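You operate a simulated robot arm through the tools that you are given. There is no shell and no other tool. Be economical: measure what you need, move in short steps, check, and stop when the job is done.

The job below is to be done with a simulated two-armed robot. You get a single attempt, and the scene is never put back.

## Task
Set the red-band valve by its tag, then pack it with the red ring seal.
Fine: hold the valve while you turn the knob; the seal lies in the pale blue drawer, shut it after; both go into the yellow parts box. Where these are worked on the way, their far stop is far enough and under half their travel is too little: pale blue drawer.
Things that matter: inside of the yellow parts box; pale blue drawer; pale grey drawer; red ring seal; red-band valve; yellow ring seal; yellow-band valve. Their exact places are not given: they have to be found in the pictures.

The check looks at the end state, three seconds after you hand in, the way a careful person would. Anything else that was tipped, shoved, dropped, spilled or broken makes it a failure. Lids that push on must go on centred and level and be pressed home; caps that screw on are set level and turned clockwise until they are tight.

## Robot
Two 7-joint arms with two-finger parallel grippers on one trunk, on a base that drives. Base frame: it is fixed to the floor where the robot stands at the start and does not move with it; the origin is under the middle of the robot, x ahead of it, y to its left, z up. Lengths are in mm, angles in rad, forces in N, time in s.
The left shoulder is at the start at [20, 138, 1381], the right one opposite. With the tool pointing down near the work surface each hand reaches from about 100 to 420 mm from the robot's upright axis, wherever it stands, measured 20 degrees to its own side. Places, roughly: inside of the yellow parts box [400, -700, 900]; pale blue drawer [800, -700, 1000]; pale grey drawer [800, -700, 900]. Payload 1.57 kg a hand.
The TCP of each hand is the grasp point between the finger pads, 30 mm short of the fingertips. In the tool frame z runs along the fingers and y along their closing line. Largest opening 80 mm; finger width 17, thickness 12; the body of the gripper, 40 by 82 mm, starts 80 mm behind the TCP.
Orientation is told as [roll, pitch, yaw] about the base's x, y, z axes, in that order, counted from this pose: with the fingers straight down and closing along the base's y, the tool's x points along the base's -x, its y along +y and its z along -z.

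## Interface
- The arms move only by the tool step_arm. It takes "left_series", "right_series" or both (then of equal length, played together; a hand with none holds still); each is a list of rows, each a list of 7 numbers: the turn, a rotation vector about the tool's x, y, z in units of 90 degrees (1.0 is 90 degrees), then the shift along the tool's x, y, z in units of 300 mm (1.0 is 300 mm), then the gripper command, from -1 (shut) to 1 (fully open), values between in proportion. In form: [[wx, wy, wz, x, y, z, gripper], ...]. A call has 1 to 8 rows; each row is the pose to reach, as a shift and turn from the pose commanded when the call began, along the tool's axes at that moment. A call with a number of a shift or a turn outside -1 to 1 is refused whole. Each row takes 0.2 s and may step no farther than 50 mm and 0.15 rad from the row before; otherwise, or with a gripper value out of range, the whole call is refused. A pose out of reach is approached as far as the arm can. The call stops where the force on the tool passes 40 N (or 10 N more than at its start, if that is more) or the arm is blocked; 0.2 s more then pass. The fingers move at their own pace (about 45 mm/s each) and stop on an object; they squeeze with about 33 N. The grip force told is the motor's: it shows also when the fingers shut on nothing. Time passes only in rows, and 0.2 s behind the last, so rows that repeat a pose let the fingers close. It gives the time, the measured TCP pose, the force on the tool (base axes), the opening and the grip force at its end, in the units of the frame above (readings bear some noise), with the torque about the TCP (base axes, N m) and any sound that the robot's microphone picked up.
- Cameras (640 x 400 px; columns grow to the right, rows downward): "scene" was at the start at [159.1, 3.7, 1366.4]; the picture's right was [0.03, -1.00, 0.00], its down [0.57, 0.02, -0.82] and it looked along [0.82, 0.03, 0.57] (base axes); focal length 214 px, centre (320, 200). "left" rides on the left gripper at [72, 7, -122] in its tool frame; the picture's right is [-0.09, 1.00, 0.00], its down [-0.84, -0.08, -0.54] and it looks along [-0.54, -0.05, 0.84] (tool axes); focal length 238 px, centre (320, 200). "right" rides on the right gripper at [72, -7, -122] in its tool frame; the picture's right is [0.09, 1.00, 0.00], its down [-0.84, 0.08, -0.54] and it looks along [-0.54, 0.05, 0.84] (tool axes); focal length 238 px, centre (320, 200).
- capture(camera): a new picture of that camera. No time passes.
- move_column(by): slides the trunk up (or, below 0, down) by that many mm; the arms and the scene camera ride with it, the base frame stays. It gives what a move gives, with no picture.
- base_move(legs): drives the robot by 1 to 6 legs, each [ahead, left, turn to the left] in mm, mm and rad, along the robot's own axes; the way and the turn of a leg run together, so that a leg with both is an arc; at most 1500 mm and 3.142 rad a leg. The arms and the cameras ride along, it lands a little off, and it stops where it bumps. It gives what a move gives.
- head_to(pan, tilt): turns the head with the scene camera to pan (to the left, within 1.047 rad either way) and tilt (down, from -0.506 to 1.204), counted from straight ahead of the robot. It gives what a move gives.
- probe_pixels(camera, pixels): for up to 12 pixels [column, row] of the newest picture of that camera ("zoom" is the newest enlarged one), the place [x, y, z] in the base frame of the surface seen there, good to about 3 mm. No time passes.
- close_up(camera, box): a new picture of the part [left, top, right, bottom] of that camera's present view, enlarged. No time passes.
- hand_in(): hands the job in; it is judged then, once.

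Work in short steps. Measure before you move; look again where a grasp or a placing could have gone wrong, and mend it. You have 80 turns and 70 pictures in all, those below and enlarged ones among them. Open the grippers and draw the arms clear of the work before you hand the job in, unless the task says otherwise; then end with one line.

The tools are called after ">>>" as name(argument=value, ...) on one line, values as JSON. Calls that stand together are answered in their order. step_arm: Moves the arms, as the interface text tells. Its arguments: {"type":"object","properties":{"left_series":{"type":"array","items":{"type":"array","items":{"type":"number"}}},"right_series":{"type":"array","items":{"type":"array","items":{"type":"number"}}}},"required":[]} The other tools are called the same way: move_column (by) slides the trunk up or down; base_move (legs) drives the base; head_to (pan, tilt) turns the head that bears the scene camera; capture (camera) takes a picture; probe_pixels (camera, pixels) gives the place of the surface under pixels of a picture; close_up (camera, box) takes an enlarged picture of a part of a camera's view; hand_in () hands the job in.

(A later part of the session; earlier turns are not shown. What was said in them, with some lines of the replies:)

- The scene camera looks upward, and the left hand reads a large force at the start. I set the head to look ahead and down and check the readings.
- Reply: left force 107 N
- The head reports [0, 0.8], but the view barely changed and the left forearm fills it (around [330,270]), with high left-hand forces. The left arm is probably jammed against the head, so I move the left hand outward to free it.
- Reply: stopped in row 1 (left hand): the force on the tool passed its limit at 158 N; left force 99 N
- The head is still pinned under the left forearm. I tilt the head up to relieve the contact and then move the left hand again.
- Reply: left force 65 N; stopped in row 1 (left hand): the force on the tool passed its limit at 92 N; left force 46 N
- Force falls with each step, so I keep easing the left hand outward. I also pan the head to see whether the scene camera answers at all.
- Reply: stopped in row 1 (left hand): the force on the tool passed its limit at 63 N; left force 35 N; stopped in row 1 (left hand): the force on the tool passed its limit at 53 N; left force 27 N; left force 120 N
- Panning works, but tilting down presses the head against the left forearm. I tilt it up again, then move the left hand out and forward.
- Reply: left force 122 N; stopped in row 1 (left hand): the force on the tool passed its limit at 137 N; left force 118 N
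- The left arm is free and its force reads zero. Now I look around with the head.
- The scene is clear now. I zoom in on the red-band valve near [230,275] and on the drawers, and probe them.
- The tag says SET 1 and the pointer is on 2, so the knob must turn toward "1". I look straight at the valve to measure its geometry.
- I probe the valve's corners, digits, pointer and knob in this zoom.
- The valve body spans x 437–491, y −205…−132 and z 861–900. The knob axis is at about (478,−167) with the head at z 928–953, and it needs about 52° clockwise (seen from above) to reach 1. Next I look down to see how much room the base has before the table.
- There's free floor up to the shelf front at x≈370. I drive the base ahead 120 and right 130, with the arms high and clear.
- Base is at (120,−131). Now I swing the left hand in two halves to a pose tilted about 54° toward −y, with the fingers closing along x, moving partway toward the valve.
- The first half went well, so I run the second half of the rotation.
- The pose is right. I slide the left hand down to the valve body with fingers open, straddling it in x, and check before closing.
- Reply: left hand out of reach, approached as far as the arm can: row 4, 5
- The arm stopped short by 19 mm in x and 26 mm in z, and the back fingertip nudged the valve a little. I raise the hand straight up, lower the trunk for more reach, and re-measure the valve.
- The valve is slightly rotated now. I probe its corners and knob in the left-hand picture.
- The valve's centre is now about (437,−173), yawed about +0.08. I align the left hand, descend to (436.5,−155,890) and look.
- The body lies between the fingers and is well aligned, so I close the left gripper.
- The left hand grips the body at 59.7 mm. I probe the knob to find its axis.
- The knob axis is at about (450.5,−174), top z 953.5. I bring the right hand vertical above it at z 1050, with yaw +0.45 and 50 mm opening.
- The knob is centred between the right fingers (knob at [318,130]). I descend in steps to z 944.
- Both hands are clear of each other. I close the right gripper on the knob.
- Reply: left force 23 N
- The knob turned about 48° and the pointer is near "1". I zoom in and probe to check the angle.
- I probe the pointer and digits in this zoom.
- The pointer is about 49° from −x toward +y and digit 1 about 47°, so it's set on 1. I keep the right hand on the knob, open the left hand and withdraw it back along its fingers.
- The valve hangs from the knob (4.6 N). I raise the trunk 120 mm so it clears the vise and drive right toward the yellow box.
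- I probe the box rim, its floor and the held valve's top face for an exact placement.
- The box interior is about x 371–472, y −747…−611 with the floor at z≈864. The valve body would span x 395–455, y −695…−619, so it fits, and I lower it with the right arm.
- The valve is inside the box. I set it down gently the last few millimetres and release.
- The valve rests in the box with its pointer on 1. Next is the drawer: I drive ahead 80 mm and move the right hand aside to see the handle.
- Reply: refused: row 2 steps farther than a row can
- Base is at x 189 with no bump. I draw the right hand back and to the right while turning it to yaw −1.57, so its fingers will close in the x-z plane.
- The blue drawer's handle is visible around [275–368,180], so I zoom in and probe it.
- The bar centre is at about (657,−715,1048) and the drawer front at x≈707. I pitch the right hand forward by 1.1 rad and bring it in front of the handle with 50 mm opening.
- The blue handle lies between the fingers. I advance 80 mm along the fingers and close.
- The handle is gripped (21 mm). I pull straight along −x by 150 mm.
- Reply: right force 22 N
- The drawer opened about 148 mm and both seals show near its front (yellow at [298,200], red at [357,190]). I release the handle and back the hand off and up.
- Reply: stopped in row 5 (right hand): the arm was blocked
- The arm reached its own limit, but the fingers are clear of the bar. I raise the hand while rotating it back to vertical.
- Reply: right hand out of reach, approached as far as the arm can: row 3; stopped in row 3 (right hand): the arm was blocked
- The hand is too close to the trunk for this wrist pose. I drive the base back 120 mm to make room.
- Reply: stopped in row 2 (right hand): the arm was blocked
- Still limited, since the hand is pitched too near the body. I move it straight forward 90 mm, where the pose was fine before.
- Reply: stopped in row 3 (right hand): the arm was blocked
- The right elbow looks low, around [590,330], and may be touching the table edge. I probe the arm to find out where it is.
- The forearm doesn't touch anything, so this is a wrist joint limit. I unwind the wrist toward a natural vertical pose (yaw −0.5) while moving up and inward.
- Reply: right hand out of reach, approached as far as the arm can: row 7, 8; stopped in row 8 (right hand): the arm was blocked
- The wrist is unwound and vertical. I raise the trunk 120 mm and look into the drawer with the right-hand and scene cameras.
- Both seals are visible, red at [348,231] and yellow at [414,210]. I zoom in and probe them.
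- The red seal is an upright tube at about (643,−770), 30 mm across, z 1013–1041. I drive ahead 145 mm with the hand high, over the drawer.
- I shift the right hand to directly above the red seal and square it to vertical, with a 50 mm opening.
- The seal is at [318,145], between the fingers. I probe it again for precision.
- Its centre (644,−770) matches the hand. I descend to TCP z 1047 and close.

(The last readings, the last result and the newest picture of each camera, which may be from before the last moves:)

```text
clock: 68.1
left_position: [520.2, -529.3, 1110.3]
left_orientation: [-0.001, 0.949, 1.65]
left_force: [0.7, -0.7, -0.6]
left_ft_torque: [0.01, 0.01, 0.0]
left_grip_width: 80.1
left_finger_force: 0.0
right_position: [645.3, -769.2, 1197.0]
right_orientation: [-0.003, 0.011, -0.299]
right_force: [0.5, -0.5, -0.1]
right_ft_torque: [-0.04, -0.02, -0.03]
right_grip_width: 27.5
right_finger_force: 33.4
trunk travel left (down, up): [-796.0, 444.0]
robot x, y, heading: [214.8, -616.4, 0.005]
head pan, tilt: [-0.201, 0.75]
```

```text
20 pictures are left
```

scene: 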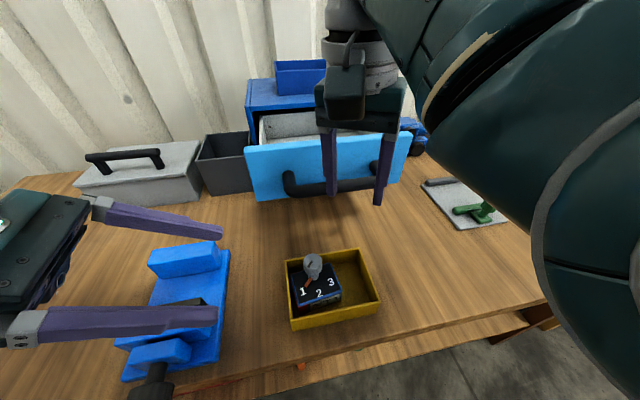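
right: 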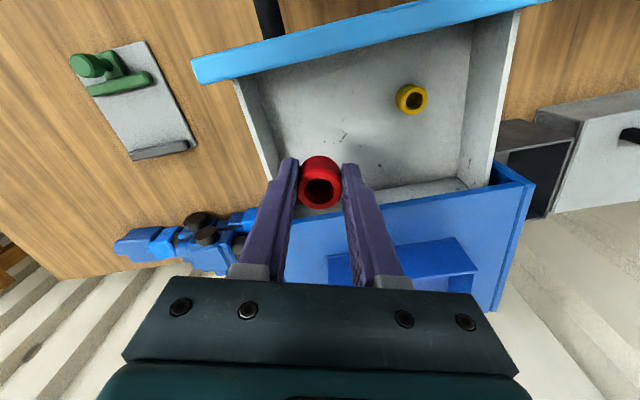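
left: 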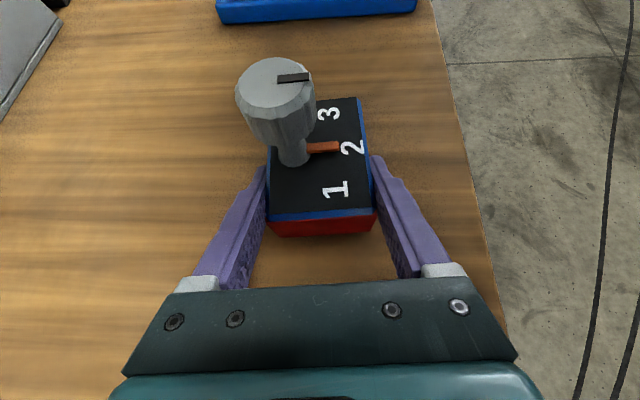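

The red seal is held (27.5 mm). I drive back 123 mm with it high, then check the free part of the yellow box.

>>> base_move(legs=[[-123, 0, 0]])

>>> head_to(pan=-0.2, tilt=1.0)

>>> capture(camera="scene")

```text
clock: 69.3
left_position: [399.9, -527.3, 1109.6]
left_orientation: [-0.001, 0.949, 1.651]
left_force: [0.3, -0.2, 0.0]
left_ft_torque: [0.0, -0.01, 0.0]
left_grip_width: 80.2
left_finger_force: 0.0
right_position: [523.2, -770.3, 1196.3]
right_orientation: [-0.003, 0.009, -0.3]
right_force: [0.4, -0.4, 0.6]
right_ft_torque: [-0.02, -0.01, 0.02]
right_grip_width: 27.7
right_finger_force: 33.0
trunk travel left (down, up): [-796.0, 444.0]
robot x, y, heading: [90.4, -611.1, 0.001]
head pan, tilt: [-0.201, 0.75]
```

```text
clock: 70.1
left_position: [399.9, -528.7, 1110.4]
left_orientation: [-0.004, 0.95, 1.65]
left_force: [-0.7, 0.3, 0.0]
left_ft_torque: [-0.02, 0.0, 0.01]
left_grip_width: 79.9
left_finger_force: 0.0
right_position: [523.6, -770.2, 1197.9]
right_orientation: [-0.004, 0.008, -0.299]
right_force: [0.5, 0.3, -0.1]
right_ft_torque: [-0.02, 0.0, 0.0]
right_grip_width: 27.7
right_finger_force: 33.1
trunk travel left (down, up): [-796.0, 444.0]
robot x, y, heading: [91.9, -612.8, -0.002]
head pan, tilt: [-0.201, 1.0]
```

```text
19 pictures are left
```

scene: 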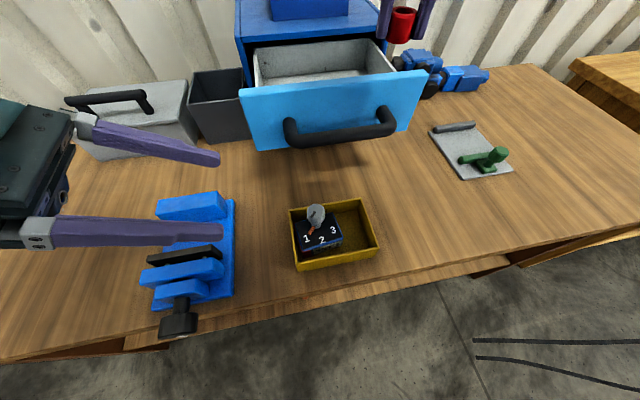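

I probe the valve and the free corner of the box.

>>> close_up(camera="scene", box=[280, 190, 392, 280])

>>> probe_pixels(camera="scene", pixels=[[342, 234], [334, 213], [355, 220], [358, 240], [365, 205], [376, 242], [370, 225], [345, 206], [185, 200], [315, 215]])

```text
4.44 times, centred on (336, 235) of scene
```

zoom: 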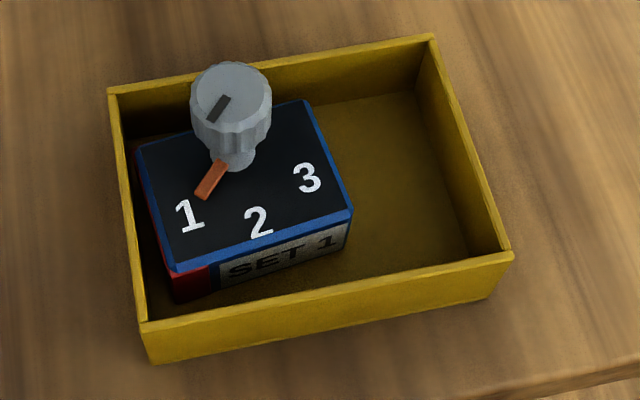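

```text
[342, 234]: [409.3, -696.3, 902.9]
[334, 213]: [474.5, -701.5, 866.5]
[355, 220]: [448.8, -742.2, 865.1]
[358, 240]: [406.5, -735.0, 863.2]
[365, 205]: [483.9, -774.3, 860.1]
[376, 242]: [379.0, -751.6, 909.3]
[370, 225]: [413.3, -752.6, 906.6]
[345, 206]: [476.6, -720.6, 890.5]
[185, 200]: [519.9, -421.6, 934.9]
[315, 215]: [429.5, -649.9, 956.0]
```

The valve's edge is at y≈−696 and the inner wall at −747, so the seal goes at about (430,−721) with fingers closing along x. I move above it and yaw toward −1.57.

>>> step_arm(right_series=[[0, 0, 0.0945, 0.0433, 0.008, 0, -1], [0, 0, 0.189, 0.0866, 0.016, 0, -1], [0, 0, 0.2835, 0.1299, 0.0239, 0, -1], [0, 0, 0.378, 0.1732, 0.0319, 0, -1], [0, 0, 0.4725, 0.2165, 0.0398, 0, -1], [0, 0, 0.567, 0.2597, 0.0478, 0, -1], [0, 0, 0.6615, 0.303, 0.0557, 0, -1], [0, 0, 0.756, 0.3463, 0.0637, 0, -1]])

>>> move_column(by=-60)

```text
clock: 71.9
left_position: [400.0, -528.9, 1110.1]
left_orientation: [-0.002, 0.949, 1.652]
left_force: [-0.2, 0.0, 0.2]
left_ft_torque: [0.0, 0.0, -0.04]
left_grip_width: 79.9
left_finger_force: 0.1
right_position: [500.9, -726.8, 1148.9]
right_orientation: [0.023, -0.009, -1.505]
right_force: [-0.4, 0.6, 0.8]
right_ft_torque: [0.01, -0.02, -0.01]
right_grip_width: 27.8
right_finger_force: 32.7
right hand out of reach, approached as far as the arm can: row 1, 2, 3, 4, 5, 6, 7, 8
trunk travel left (down, up): [-796.0, 444.0]
robot x, y, heading: [94.9, -612.8, 0.002]
head pan, tilt: [-0.201, 1.0]
```

```text
clock: 72.9
left_position: [400.8, -527.4, 1050.2]
left_orientation: [-0.003, 0.949, 1.652]
left_force: [0.3, -0.5, 0.4]
left_ft_torque: [-0.03, -0.03, 0.01]
left_grip_width: 79.8
left_finger_force: 0.0
right_position: [500.7, -727.6, 1090.1]
right_orientation: [0.025, -0.012, -1.503]
right_force: [2.1, 0.6, 6.4]
right_ft_torque: [0.03, -0.09, -0.02]
right_grip_width: 27.8
right_finger_force: 32.7
trunk travel left (down, up): [-736.0, 504.0]
robot x, y, heading: [90.1, -611.1, 0.002]
head pan, tilt: [-0.201, 1.0]
```

The reach fell short and the hand is above the handle, just touching it (6 N). I raise the trunk again and back the base off to clear the handle.

>>> move_column(by=60)

>>> base_move(legs=[[-70, 0, 0]])

>>> capture(camera="right")

>>> capture(camera="scene")

```text
clock: 73.9
left_position: [400.3, -528.6, 1109.5]
left_orientation: [-0.002, 0.95, 1.651]
left_force: [-0.5, 0.2, 0.4]
left_ft_torque: [-0.01, 0.02, 0.01]
left_grip_width: 80.0
left_finger_force: 0.1
right_position: [499.5, -727.7, 1147.6]
right_orientation: [0.018, -0.015, -1.504]
right_force: [0.6, -0.1, 0.2]
right_ft_torque: [-0.01, -0.01, -0.01]
right_grip_width: 27.6
right_finger_force: 33.1
trunk travel left (down, up): [-796.0, 444.0]
robot x, y, heading: [90.6, -609.4, 0.006]
head pan, tilt: [-0.201, 1.0]
```

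```text
clock: 74.9
left_position: [329.8, -529.1, 1110.2]
left_orientation: [-0.002, 0.949, 1.648]
left_force: [-0.7, -0.2, 0.3]
left_ft_torque: [-0.02, 0.03, -0.01]
left_grip_width: 79.8
left_finger_force: 0.1
right_position: [429.7, -729.7, 1146.0]
right_orientation: [0.015, -0.015, -1.505]
right_force: [1.1, 0.5, -0.5]
right_ft_torque: [-0.03, -0.01, -0.01]
right_grip_width: 27.7
right_finger_force: 33.4
trunk travel left (down, up): [-796.0, 444.0]
robot x, y, heading: [21.0, -613.0, -0.001]
head pan, tilt: [-0.201, 1.0]
```

```text
17 pictures are left
```

right: 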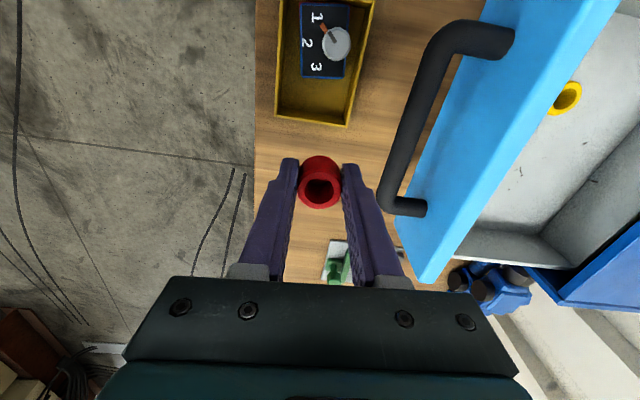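

```text
16 pictures are left
```

scene: 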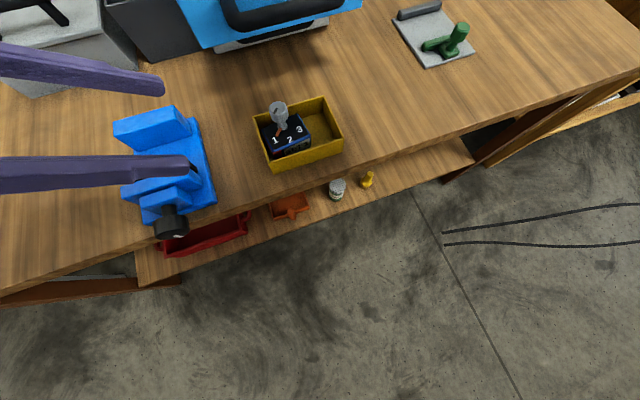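

The seal is still held, now at (430,−730,1146). I fine-shift to (418,−722), lower the trunk 100 mm, then check.

>>> step_arm(right_series=[[0, 0, 0, 0.015, -0.019, 0, -1], [0, 0, 0, 0.029, -0.038, 0, -1]])

>>> move_column(by=-100)

>>> step_arm(right_series=[[0, 0, 0, 0, 0, 0.1, -1], [0, 0, 0, 0, 0, 0.2, -1], [0, 0, 0, 0, 0, 0.27, -1]])

>>> capture(camera="right")

```text
clock: 75.5
left_position: [330.7, -527.8, 1108.8]
left_orientation: [-0.001, 0.949, 1.649]
left_force: [0.8, 0.4, 0.9]
left_ft_torque: [0.02, 0.01, -0.01]
left_grip_width: 80.0
left_finger_force: 0.1
right_position: [432.9, -728.5, 1153.6]
right_orientation: [0.047, -0.025, -1.521]
right_force: [-0.2, -0.5, -0.9]
right_ft_torque: [-0.02, 0.02, 0.02]
right_grip_width: 27.7
right_finger_force: 32.7
right hand out of reach, approached as far as the arm can: row 2
trunk travel left (down, up): [-796.0, 444.0]
robot x, y, heading: [23.2, -612.9, -0.001]
head pan, tilt: [-0.201, 1.0]
```

```text
clock: 76.8
left_position: [331.7, -528.5, 1009.7]
left_orientation: [0.0, 0.949, 1.65]
left_force: [-0.3, 0.5, -0.1]
left_ft_torque: [-0.05, -0.01, -0.02]
left_grip_width: 79.7
left_finger_force: 0.1
right_position: [432.0, -730.2, 1051.1]
right_orientation: [0.042, -0.027, -1.521]
right_force: [0.2, 0.2, 0.2]
right_ft_torque: [-0.01, 0.0, -0.01]
right_grip_width: 27.8
right_finger_force: 33.0
trunk travel left (down, up): [-696.0, 544.0]
robot x, y, heading: [24.0, -611.0, 0.001]
head pan, tilt: [-0.201, 1.0]
```

```text
clock: 77.6
left_position: [331.2, -529.0, 1009.5]
left_orientation: [-0.002, 0.949, 1.649]
left_force: [-0.4, -0.1, -1.0]
left_ft_torque: [0.02, -0.01, 0.03]
left_grip_width: 80.0
left_finger_force: 0.1
right_position: [434.9, -736.4, 969.2]
right_orientation: [0.04, -0.034, -1.525]
right_force: [0.3, 0.2, -0.2]
right_ft_torque: [0.02, -0.02, 0.01]
right_grip_width: 27.7
right_finger_force: 33.2
trunk travel left (down, up): [-696.0, 544.0]
robot x, y, heading: [24.8, -611.7, -0.005]
head pan, tilt: [-0.201, 1.0]
```

```text
15 pictures are left
```

right: 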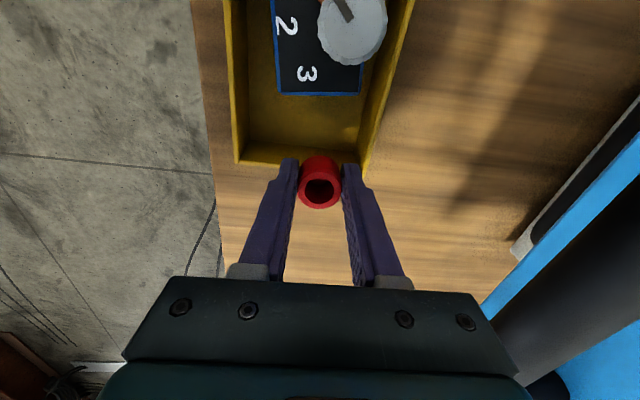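

The hand is at (435,−736,969) with the arm near its limit, so I correct x and y with the base: 15 mm back, 14 mm left.

>>> base_move(legs=[[-14, 14, 0]])

>>> step_arm(right_series=[[0, 0, 0, 0, 0, 0.06, -1], [0, 0, 0, 0, 0, 0.12, -1]])

>>> capture(camera="right")

```text
clock: 78.4
left_position: [317.2, -514.1, 1009.7]
left_orientation: [-0.001, 0.949, 1.65]
left_force: [0.2, -0.7, -1.2]
left_ft_torque: [-0.01, 0.0, 0.01]
left_grip_width: 80.0
left_finger_force: 0.0
right_position: [419.0, -723.6, 968.1]
right_orientation: [0.035, -0.035, -1.522]
right_force: [-0.4, 0.2, -0.4]
right_ft_torque: [-0.01, 0.0, -0.03]
right_grip_width: 27.9
right_finger_force: 32.9
trunk travel left (down, up): [-696.0, 544.0]
robot x, y, heading: [6.9, -598.3, -0.001]
head pan, tilt: [-0.201, 1.0]
```

```text
clock: 79.0
left_position: [316.0, -514.8, 1009.3]
left_orientation: [-0.001, 0.949, 1.648]
left_force: [-0.5, 0.3, -0.2]
left_ft_torque: [0.03, 0.01, 0.01]
left_grip_width: 80.3
left_finger_force: 0.1
right_position: [422.7, -724.6, 932.6]
right_orientation: [0.041, -0.036, -1.526]
right_force: [-0.2, -0.6, -0.5]
right_ft_torque: [-0.02, -0.02, 0.03]
right_grip_width: 27.7
right_finger_force: 32.8
trunk travel left (down, up): [-696.0, 544.0]
robot x, y, heading: [11.2, -599.1, 0.001]
head pan, tilt: [-0.201, 1.0]
```

```text
14 pictures are left
```

right: 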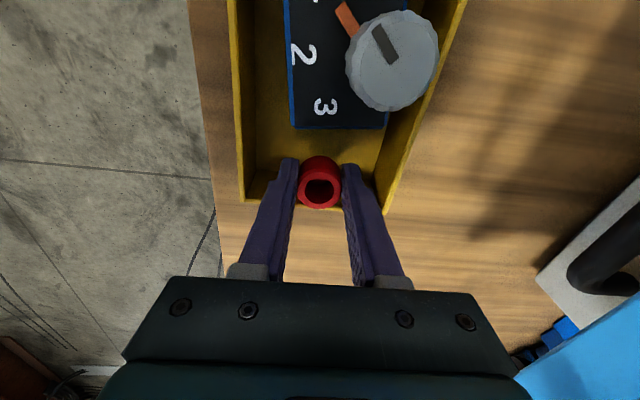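

The seal is entering the free pocket. I nudge it 4 mm toward the valve and lower the last ~30 mm.

>>> step_arm(right_series=[[0, 0, 0, 0.014, 0, 0.02, -1], [0, 0, 0, 0.014, 0, 0.06, -1], [0, 0, 0, 0.014, 0, 0.09, -1], [0, 0, 0, 0.014, 0, 0.103, -1]])

>>> capture(camera="right")

```text
clock: 80.0
left_position: [316.6, -515.4, 1009.1]
left_orientation: [-0.002, 0.949, 1.65]
left_force: [0.2, -0.6, 0.3]
left_ft_torque: [0.0, 0.01, 0.04]
left_grip_width: 80.0
left_finger_force: 0.0
right_position: [421.0, -721.0, 900.1]
right_orientation: [0.035, -0.035, -1.525]
right_force: [-0.1, -0.7, -1.0]
right_ft_torque: [0.01, 0.0, 0.0]
right_grip_width: 27.6
right_finger_force: 32.7
trunk travel left (down, up): [-696.0, 544.0]
robot x, y, heading: [11.5, -600.7, -0.002]
head pan, tilt: [-0.201, 1.0]
```

```text
13 pictures are left
```

right: 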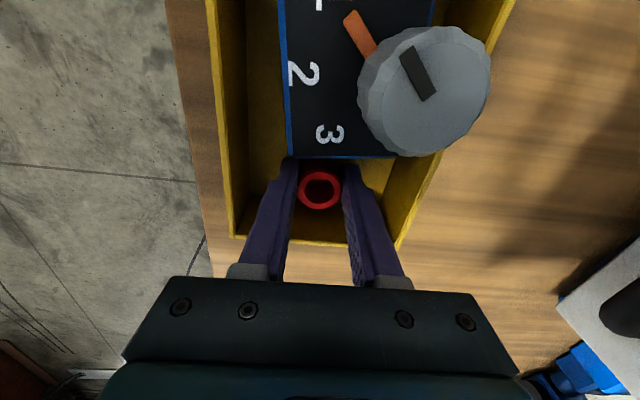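

The seal is just above the box floor. I open partly, then lift straight out.

>>> step_arm(right_series=[[0, 0, 0, 0, 0, 0, 0.1], [0, 0, 0, 0, 0, 0, 0.1], [0, 0, 0, 0, 0, -0.05, 0.1], [0, 0, 0, 0, 0, -0.15, 0.1], [0, 0, 0, 0, 0, -0.23, 0.1]])

>>> move_column(by=140)

>>> capture(camera="right")

```text
clock: 81.4
left_position: [317.6, -515.0, 1009.0]
left_orientation: [-0.004, 0.951, 1.649]
left_force: [-1.0, 0.7, 0.3]
left_ft_torque: [-0.04, -0.06, 0.07]
left_grip_width: 79.8
left_finger_force: 0.0
right_position: [425.1, -767.1, 970.3]
right_orientation: [0.043, -0.101, -1.582]
right_force: [4.5, -4.0, 4.3]
right_ft_torque: [0.52, 0.55, -0.12]
right_grip_width: 44.0
right_finger_force: 0.0
trunk travel left (down, up): [-696.0, 544.0]
robot x, y, heading: [13.8, -598.6, -0.002]
head pan, tilt: [-0.201, 1.0]
stopped in row 5 (right hand): the arm was blocked; the commanded pose is now the measured one
```

```text
clock: 83.1
left_position: [317.2, -514.5, 1150.4]
left_orientation: [-0.002, 0.949, 1.649]
left_force: [-0.4, 0.5, -0.3]
left_ft_torque: [0.0, 0.0, 0.03]
left_grip_width: 80.0
left_finger_force: 0.0
right_position: [424.4, -767.1, 1109.1]
right_orientation: [0.043, -0.107, -1.584]
right_force: [0.2, 0.3, -0.3]
right_ft_torque: [0.01, 0.04, -0.01]
right_grip_width: 44.0
right_finger_force: 0.1
trunk travel left (down, up): [-836.0, 404.0]
robot x, y, heading: [10.6, -602.2, 0.0]
head pan, tilt: [-0.201, 1.0]
```

```text
12 pictures are left
```

right: 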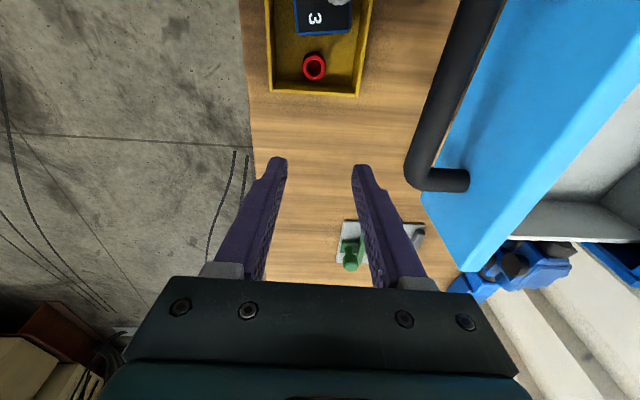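

The seal stands in the box beside the valve. Next I shut the drawer: first I unwind the right hand's yaw to a natural angle in front of the handle and close its fingers.

>>> step_arm(right_series=[[-0.0101, 0.004, -0.0938, 0.0225, 0.006, 0.006, -1], [-0.0202, 0.0081, -0.1876, 0.045, 0.012, 0.0125, -1], [-0.0303, 0.0121, -0.2814, 0.0675, 0.018, 0.019, -1], [-0.0404, 0.0161, -0.3752, 0.09, 0.024, 0.025, -1], [-0.0505, 0.0202, -0.469, 0.1125, 0.03, 0.031, -1], [-0.0605, 0.0242, -0.5628, 0.135, 0.036, 0.0375, -1], [-0.0706, 0.0282, -0.6566, 0.1575, 0.042, 0.044, -1], [-0.0807, 0.0323, -0.7504, 0.18, 0.048, 0.05, -1]])

>>> head_to(pan=-0.25, tilt=0.8)

>>> capture(camera="scene")

```text
clock: 84.9
left_position: [317.5, -515.4, 1150.0]
left_orientation: [-0.003, 0.949, 1.649]
left_force: [0.3, -0.4, 0.1]
left_ft_torque: [0.02, -0.01, -0.03]
left_grip_width: 79.7
left_finger_force: 0.1
right_position: [439.6, -710.8, 1086.9]
right_orientation: [0.047, -0.1, -0.387]
right_force: [0.2, -0.1, 0.1]
right_ft_torque: [-0.01, 0.0, -0.02]
right_grip_width: 0.3
right_finger_force: 21.5
trunk travel left (down, up): [-836.0, 404.0]
robot x, y, heading: [11.1, -598.7, -0.003]
head pan, tilt: [-0.201, 1.0]
```

```text
clock: 85.6
left_position: [316.1, -514.8, 1150.2]
left_orientation: [-0.002, 0.947, 1.649]
left_force: [-0.8, 0.1, 0.3]
left_ft_torque: [0.01, 0.02, 0.01]
left_grip_width: 80.0
left_finger_force: 0.1
right_position: [439.9, -711.5, 1087.4]
right_orientation: [0.047, -0.101, -0.393]
right_force: [-0.4, -0.6, 0.3]
right_ft_torque: [-0.04, 0.0, 0.01]
right_grip_width: 0.0
right_finger_force: 21.3
trunk travel left (down, up): [-836.0, 404.0]
robot x, y, heading: [9.2, -600.9, -0.001]
head pan, tilt: [-0.25, 0.799]
```

```text
11 pictures are left
```

scene: 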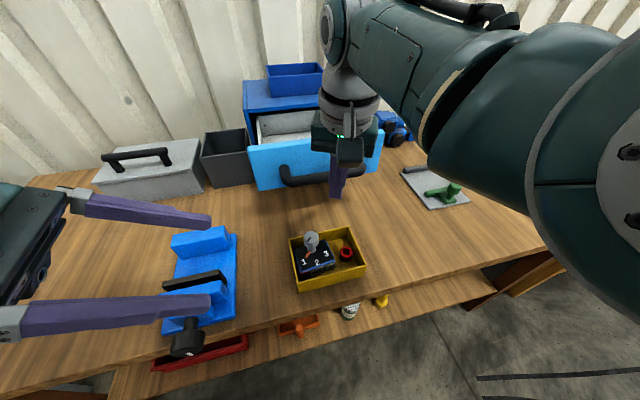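

I lower the trunk 42 mm so the closed fingers cross the handle bar at z≈1045, then drive the base ahead 130 mm to push the drawer in.

>>> move_column(by=-42)

>>> base_move(legs=[[130, 0, 0]])

>>> capture(camera="scene")

```text
clock: 86.5
left_position: [316.8, -515.4, 1108.3]
left_orientation: [-0.002, 0.949, 1.649]
left_force: [-0.4, -0.1, 0.7]
left_ft_torque: [0.01, 0.01, -0.01]
left_grip_width: 79.9
left_finger_force: 0.0
right_position: [437.9, -712.0, 1046.4]
right_orientation: [0.048, -0.098, -0.392]
right_force: [0.9, 0.5, -0.4]
right_ft_torque: [-0.01, 0.0, 0.0]
right_grip_width: 0.0
right_finger_force: 21.3
trunk travel left (down, up): [-794.0, 446.0]
robot x, y, heading: [9.3, -597.2, -0.006]
head pan, tilt: [-0.25, 0.799]
```

```text
clock: 87.7
left_position: [445.7, -515.2, 1108.1]
left_orientation: [-0.003, 0.95, 1.65]
left_force: [-0.6, -0.3, -0.4]
left_ft_torque: [0.0, -0.03, -0.01]
left_grip_width: 80.1
left_finger_force: 0.1
right_position: [569.1, -710.9, 1045.8]
right_orientation: [0.046, -0.102, -0.394]
right_force: [-0.2, 0.5, 0.2]
right_ft_torque: [0.02, 0.03, 0.04]
right_grip_width: 0.0
right_finger_force: 21.1
trunk travel left (down, up): [-794.0, 446.0]
robot x, y, heading: [135.6, -599.6, 0.0]
head pan, tilt: [-0.25, 0.799]
```

```text
10 pictures are left
```

scene: 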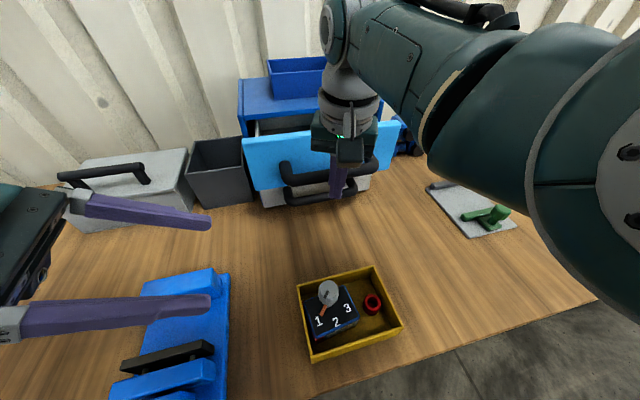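

The drawer slides in with little force. I push 60 mm more, then finish gently with the arm.

>>> base_move(legs=[[60, 0, 0]])

>>> step_arm(right_series=[[0, 0, 0, -0.015, 0.006, 0, -1], [0, 0, 0, -0.03, 0.012, 0, -1], [0, 0, 0, -0.045, 0.018, 0, -1], [0, 0, 0, -0.06, 0.024, 0, -1], [0, 0, 0, -0.075, 0.03, 0, -1], [0, 0, 0, -0.09, 0.036, 0, -1]])

>>> capture(camera="scene")

```text
clock: 88.7
left_position: [505.3, -514.3, 1107.2]
left_orientation: [0.001, 0.949, 1.649]
left_force: [-0.2, 0.2, 0.4]
left_ft_torque: [-0.02, -0.01, 0.0]
left_grip_width: 79.9
left_finger_force: 0.1
right_position: [629.2, -711.4, 1045.4]
right_orientation: [0.047, -0.101, -0.393]
right_force: [-0.1, 0.4, 0.6]
right_ft_torque: [0.02, -0.02, 0.01]
right_grip_width: 0.0
right_finger_force: 20.9
trunk travel left (down, up): [-794.0, 446.0]
robot x, y, heading: [193.9, -603.5, 0.004]
head pan, tilt: [-0.25, 0.799]
```

```text
clock: 89.7
left_position: [503.5, -515.3, 1107.9]
left_orientation: [0.003, 0.951, 1.651]
left_force: [0.3, -0.4, 0.1]
left_ft_torque: [0.0, 0.01, 0.01]
left_grip_width: 80.0
left_finger_force: 0.1
right_position: [639.6, -711.8, 1046.3]
right_orientation: [0.039, -0.082, -0.39]
right_force: [-17.0, -2.0, 12.4]
right_ft_torque: [0.05, -0.09, 0.11]
right_grip_width: 0.2
right_finger_force: 21.5
trunk travel left (down, up): [-794.0, 446.0]
robot x, y, heading: [197.1, -596.6, 0.0]
head pan, tilt: [-0.25, 0.799]
stopped in row 4 (right hand): the force on the tool passed its limit at 46 N (the readings are from after the stop); the commanded pose is now the measured one
```

```text
9 pictures are left
```

scene: 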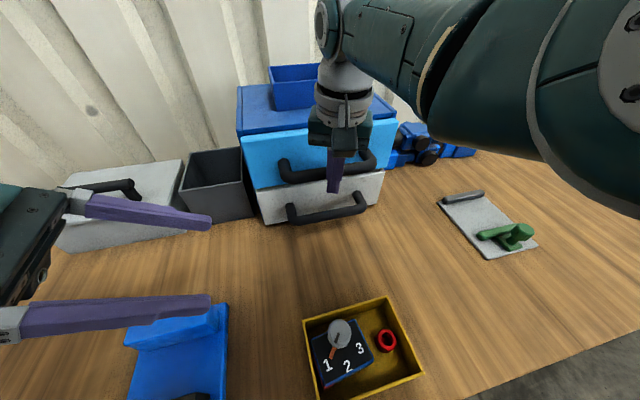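

The drawer hit its closed stop (46 N at the expected x). I back the base away 200 mm and inspect the drawer and box.

>>> base_move(legs=[[-200, 0, 0]])

>>> step_arm(right_series=[[0, 0, 0, 0, -0.15, 0, 0.5], [0, 0, 0, 0, -0.3, 0, 0.5], [0, 0, 0, 0, -0.45, 0, 0.5], [0, 0, 0, 0, -0.6, 0, 0.5]])

>>> head_to(pan=-0.15, tilt=0.8)

>>> capture(camera="scene")

```text
clock: 91.3
left_position: [305.2, -514.3, 1107.4]
left_orientation: [-0.002, 0.95, 1.651]
left_force: [0.1, 0.8, 0.9]
left_ft_torque: [0.0, 0.0, -0.02]
left_grip_width: 80.3
left_finger_force: 0.1
right_position: [441.9, -710.2, 1047.9]
right_orientation: [0.045, -0.089, -0.39]
right_force: [0.1, 0.2, -0.3]
right_ft_torque: [-0.02, -0.01, 0.0]
right_grip_width: 0.1
right_finger_force: 21.3
trunk travel left (down, up): [-794.0, 446.0]
robot x, y, heading: [-4.3, -596.2, 0.002]
head pan, tilt: [-0.25, 0.799]
```

```text
clock: 92.3
left_position: [305.7, -514.3, 1107.5]
left_orientation: [-0.001, 0.95, 1.653]
left_force: [0.4, 0.1, -0.7]
left_ft_torque: [-0.02, -0.02, 0.03]
left_grip_width: 80.1
left_finger_force: 0.0
right_position: [375.6, -877.5, 1039.6]
right_orientation: [0.043, -0.089, -0.386]
right_force: [0.3, -0.1, 0.3]
right_ft_torque: [0.01, 0.01, -0.02]
right_grip_width: 59.7
right_finger_force: 0.1
trunk travel left (down, up): [-794.0, 446.0]
robot x, y, heading: [-4.0, -598.8, 0.003]
head pan, tilt: [-0.25, 0.799]
```

```text
clock: 92.9
left_position: [304.2, -513.8, 1107.7]
left_orientation: [-0.001, 0.949, 1.652]
left_force: [0.5, -0.1, -0.4]
left_ft_torque: [0.0, -0.01, 0.02]
left_grip_width: 80.0
left_finger_force: 0.2
right_position: [375.3, -877.7, 1039.3]
right_orientation: [0.042, -0.088, -0.389]
right_force: [-0.8, 0.0, -0.4]
right_ft_torque: [0.02, -0.01, -0.04]
right_grip_width: 60.0
right_finger_force: 0.1
trunk travel left (down, up): [-794.0, 446.0]
robot x, y, heading: [0.2, -597.8, 0.002]
head pan, tilt: [-0.15, 0.799]
```

```text
8 pictures are left
```

scene: 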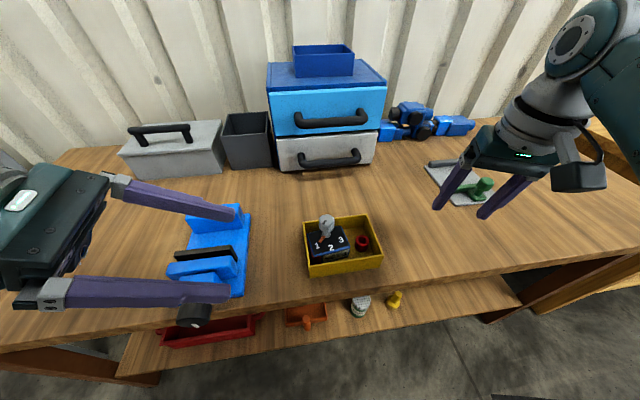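

The drawer looks shut. I zoom in on the box and the drawer fronts to confirm.

>>> close_up(camera="scene", box=[255, 65, 395, 180])

>>> probe_pixels(camera="zoom", pixels=[[100, 200], [500, 170], [120, 370], [500, 330], [60, 90], [300, 80]])

>>> close_up(camera="scene", box=[290, 200, 400, 285])

```text
3.48 times, centred on (325, 122) of scene
```

zoom: 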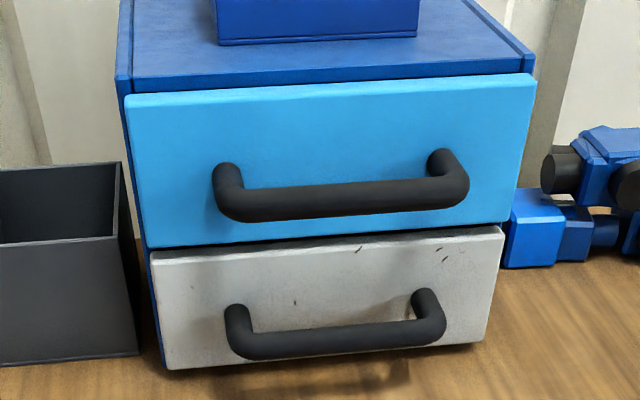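

```text
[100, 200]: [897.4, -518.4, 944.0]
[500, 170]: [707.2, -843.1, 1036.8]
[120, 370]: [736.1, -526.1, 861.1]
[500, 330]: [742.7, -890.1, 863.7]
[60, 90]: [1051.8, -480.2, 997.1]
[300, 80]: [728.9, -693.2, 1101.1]
```

```text
4.71 times, centred on (345, 242) of scene
```

zoom: 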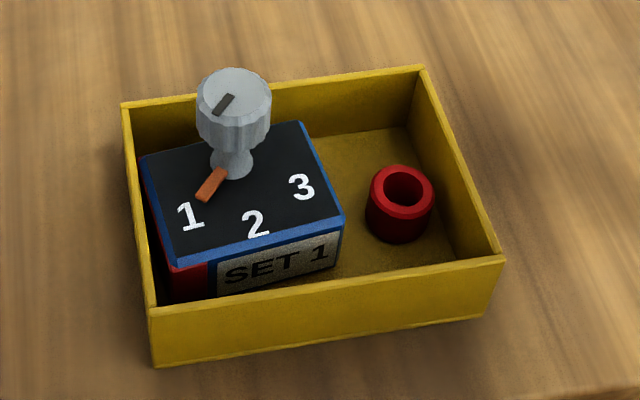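

The drawer front is back at x≈707, the valve points to 1, and the seal stands beside it in the box. I back the robot off and check that the yellow valve is undisturbed.

>>> base_move(legs=[[-200, 0, 0]])

>>> step_arm(left_series=[[0, 0, 0, 0, 0, 0, 1]], right_series=[[0, 0, 0, 0, 0, 0, 1]])

>>> head_to(pan=0.3, tilt=0.6)

>>> capture(camera="scene")

```text
clock: 94.5
left_position: [105.2, -513.3, 1107.7]
left_orientation: [-0.001, 0.949, 1.648]
left_force: [-0.2, 0.4, 0.7]
left_ft_torque: [0.01, 0.0, -0.02]
left_grip_width: 80.1
left_finger_force: 0.0
right_position: [174.9, -878.4, 1040.4]
right_orientation: [0.043, -0.091, -0.389]
right_force: [-0.4, -0.8, 0.5]
right_ft_torque: [0.0, -0.01, 0.03]
right_grip_width: 59.9
right_finger_force: 0.0
trunk travel left (down, up): [-794.0, 446.0]
robot x, y, heading: [-202.2, -598.1, 0.001]
head pan, tilt: [-0.15, 0.799]
```

```text
clock: 94.9
left_position: [104.2, -514.3, 1107.8]
left_orientation: [0.0, 0.949, 1.65]
left_force: [0.0, -0.3, 0.0]
left_ft_torque: [0.03, 0.02, 0.0]
left_grip_width: 80.1
left_finger_force: 0.1
right_position: [174.8, -876.8, 1040.6]
right_orientation: [0.044, -0.092, -0.388]
right_force: [0.2, 0.1, -0.3]
right_ft_torque: [-0.01, 0.01, -0.01]
right_grip_width: 79.8
right_finger_force: 0.1
trunk travel left (down, up): [-794.0, 446.0]
robot x, y, heading: [-199.2, -600.6, 0.0]
head pan, tilt: [-0.15, 0.799]
```

```text
clock: 95.8
left_position: [104.6, -514.2, 1107.4]
left_orientation: [-0.001, 0.95, 1.649]
left_force: [0.3, 0.9, 0.3]
left_ft_torque: [0.02, 0.02, -0.01]
left_grip_width: 79.8
left_finger_force: 0.0
right_position: [175.3, -877.5, 1039.6]
right_orientation: [0.044, -0.09, -0.388]
right_force: [-0.9, 0.6, 0.4]
right_ft_torque: [-0.01, 0.03, -0.01]
right_grip_width: 79.9
right_finger_force: 0.0
trunk travel left (down, up): [-794.0, 446.0]
robot x, y, heading: [-208.7, -598.0, -0.001]
head pan, tilt: [0.3, 0.6]
```

```text
5 pictures are left
```

scene: 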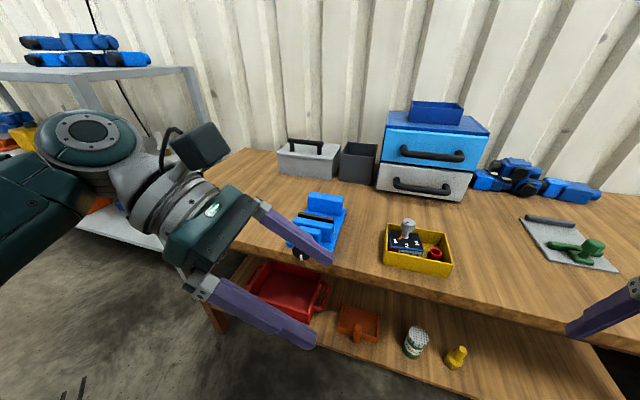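

The grippers are open and both arms are clear of the table. The yellow valve is hidden in this view, but it stood undisturbed when last seen, and nothing has touched it since. I hand in.

>>> hand_in()

```text
The job is handed in.
```

The red-band valve is set to 1 as its tag says and packed with the red ring seal in the yellow parts box, the pale blue drawer is shut, and the job is handed in.
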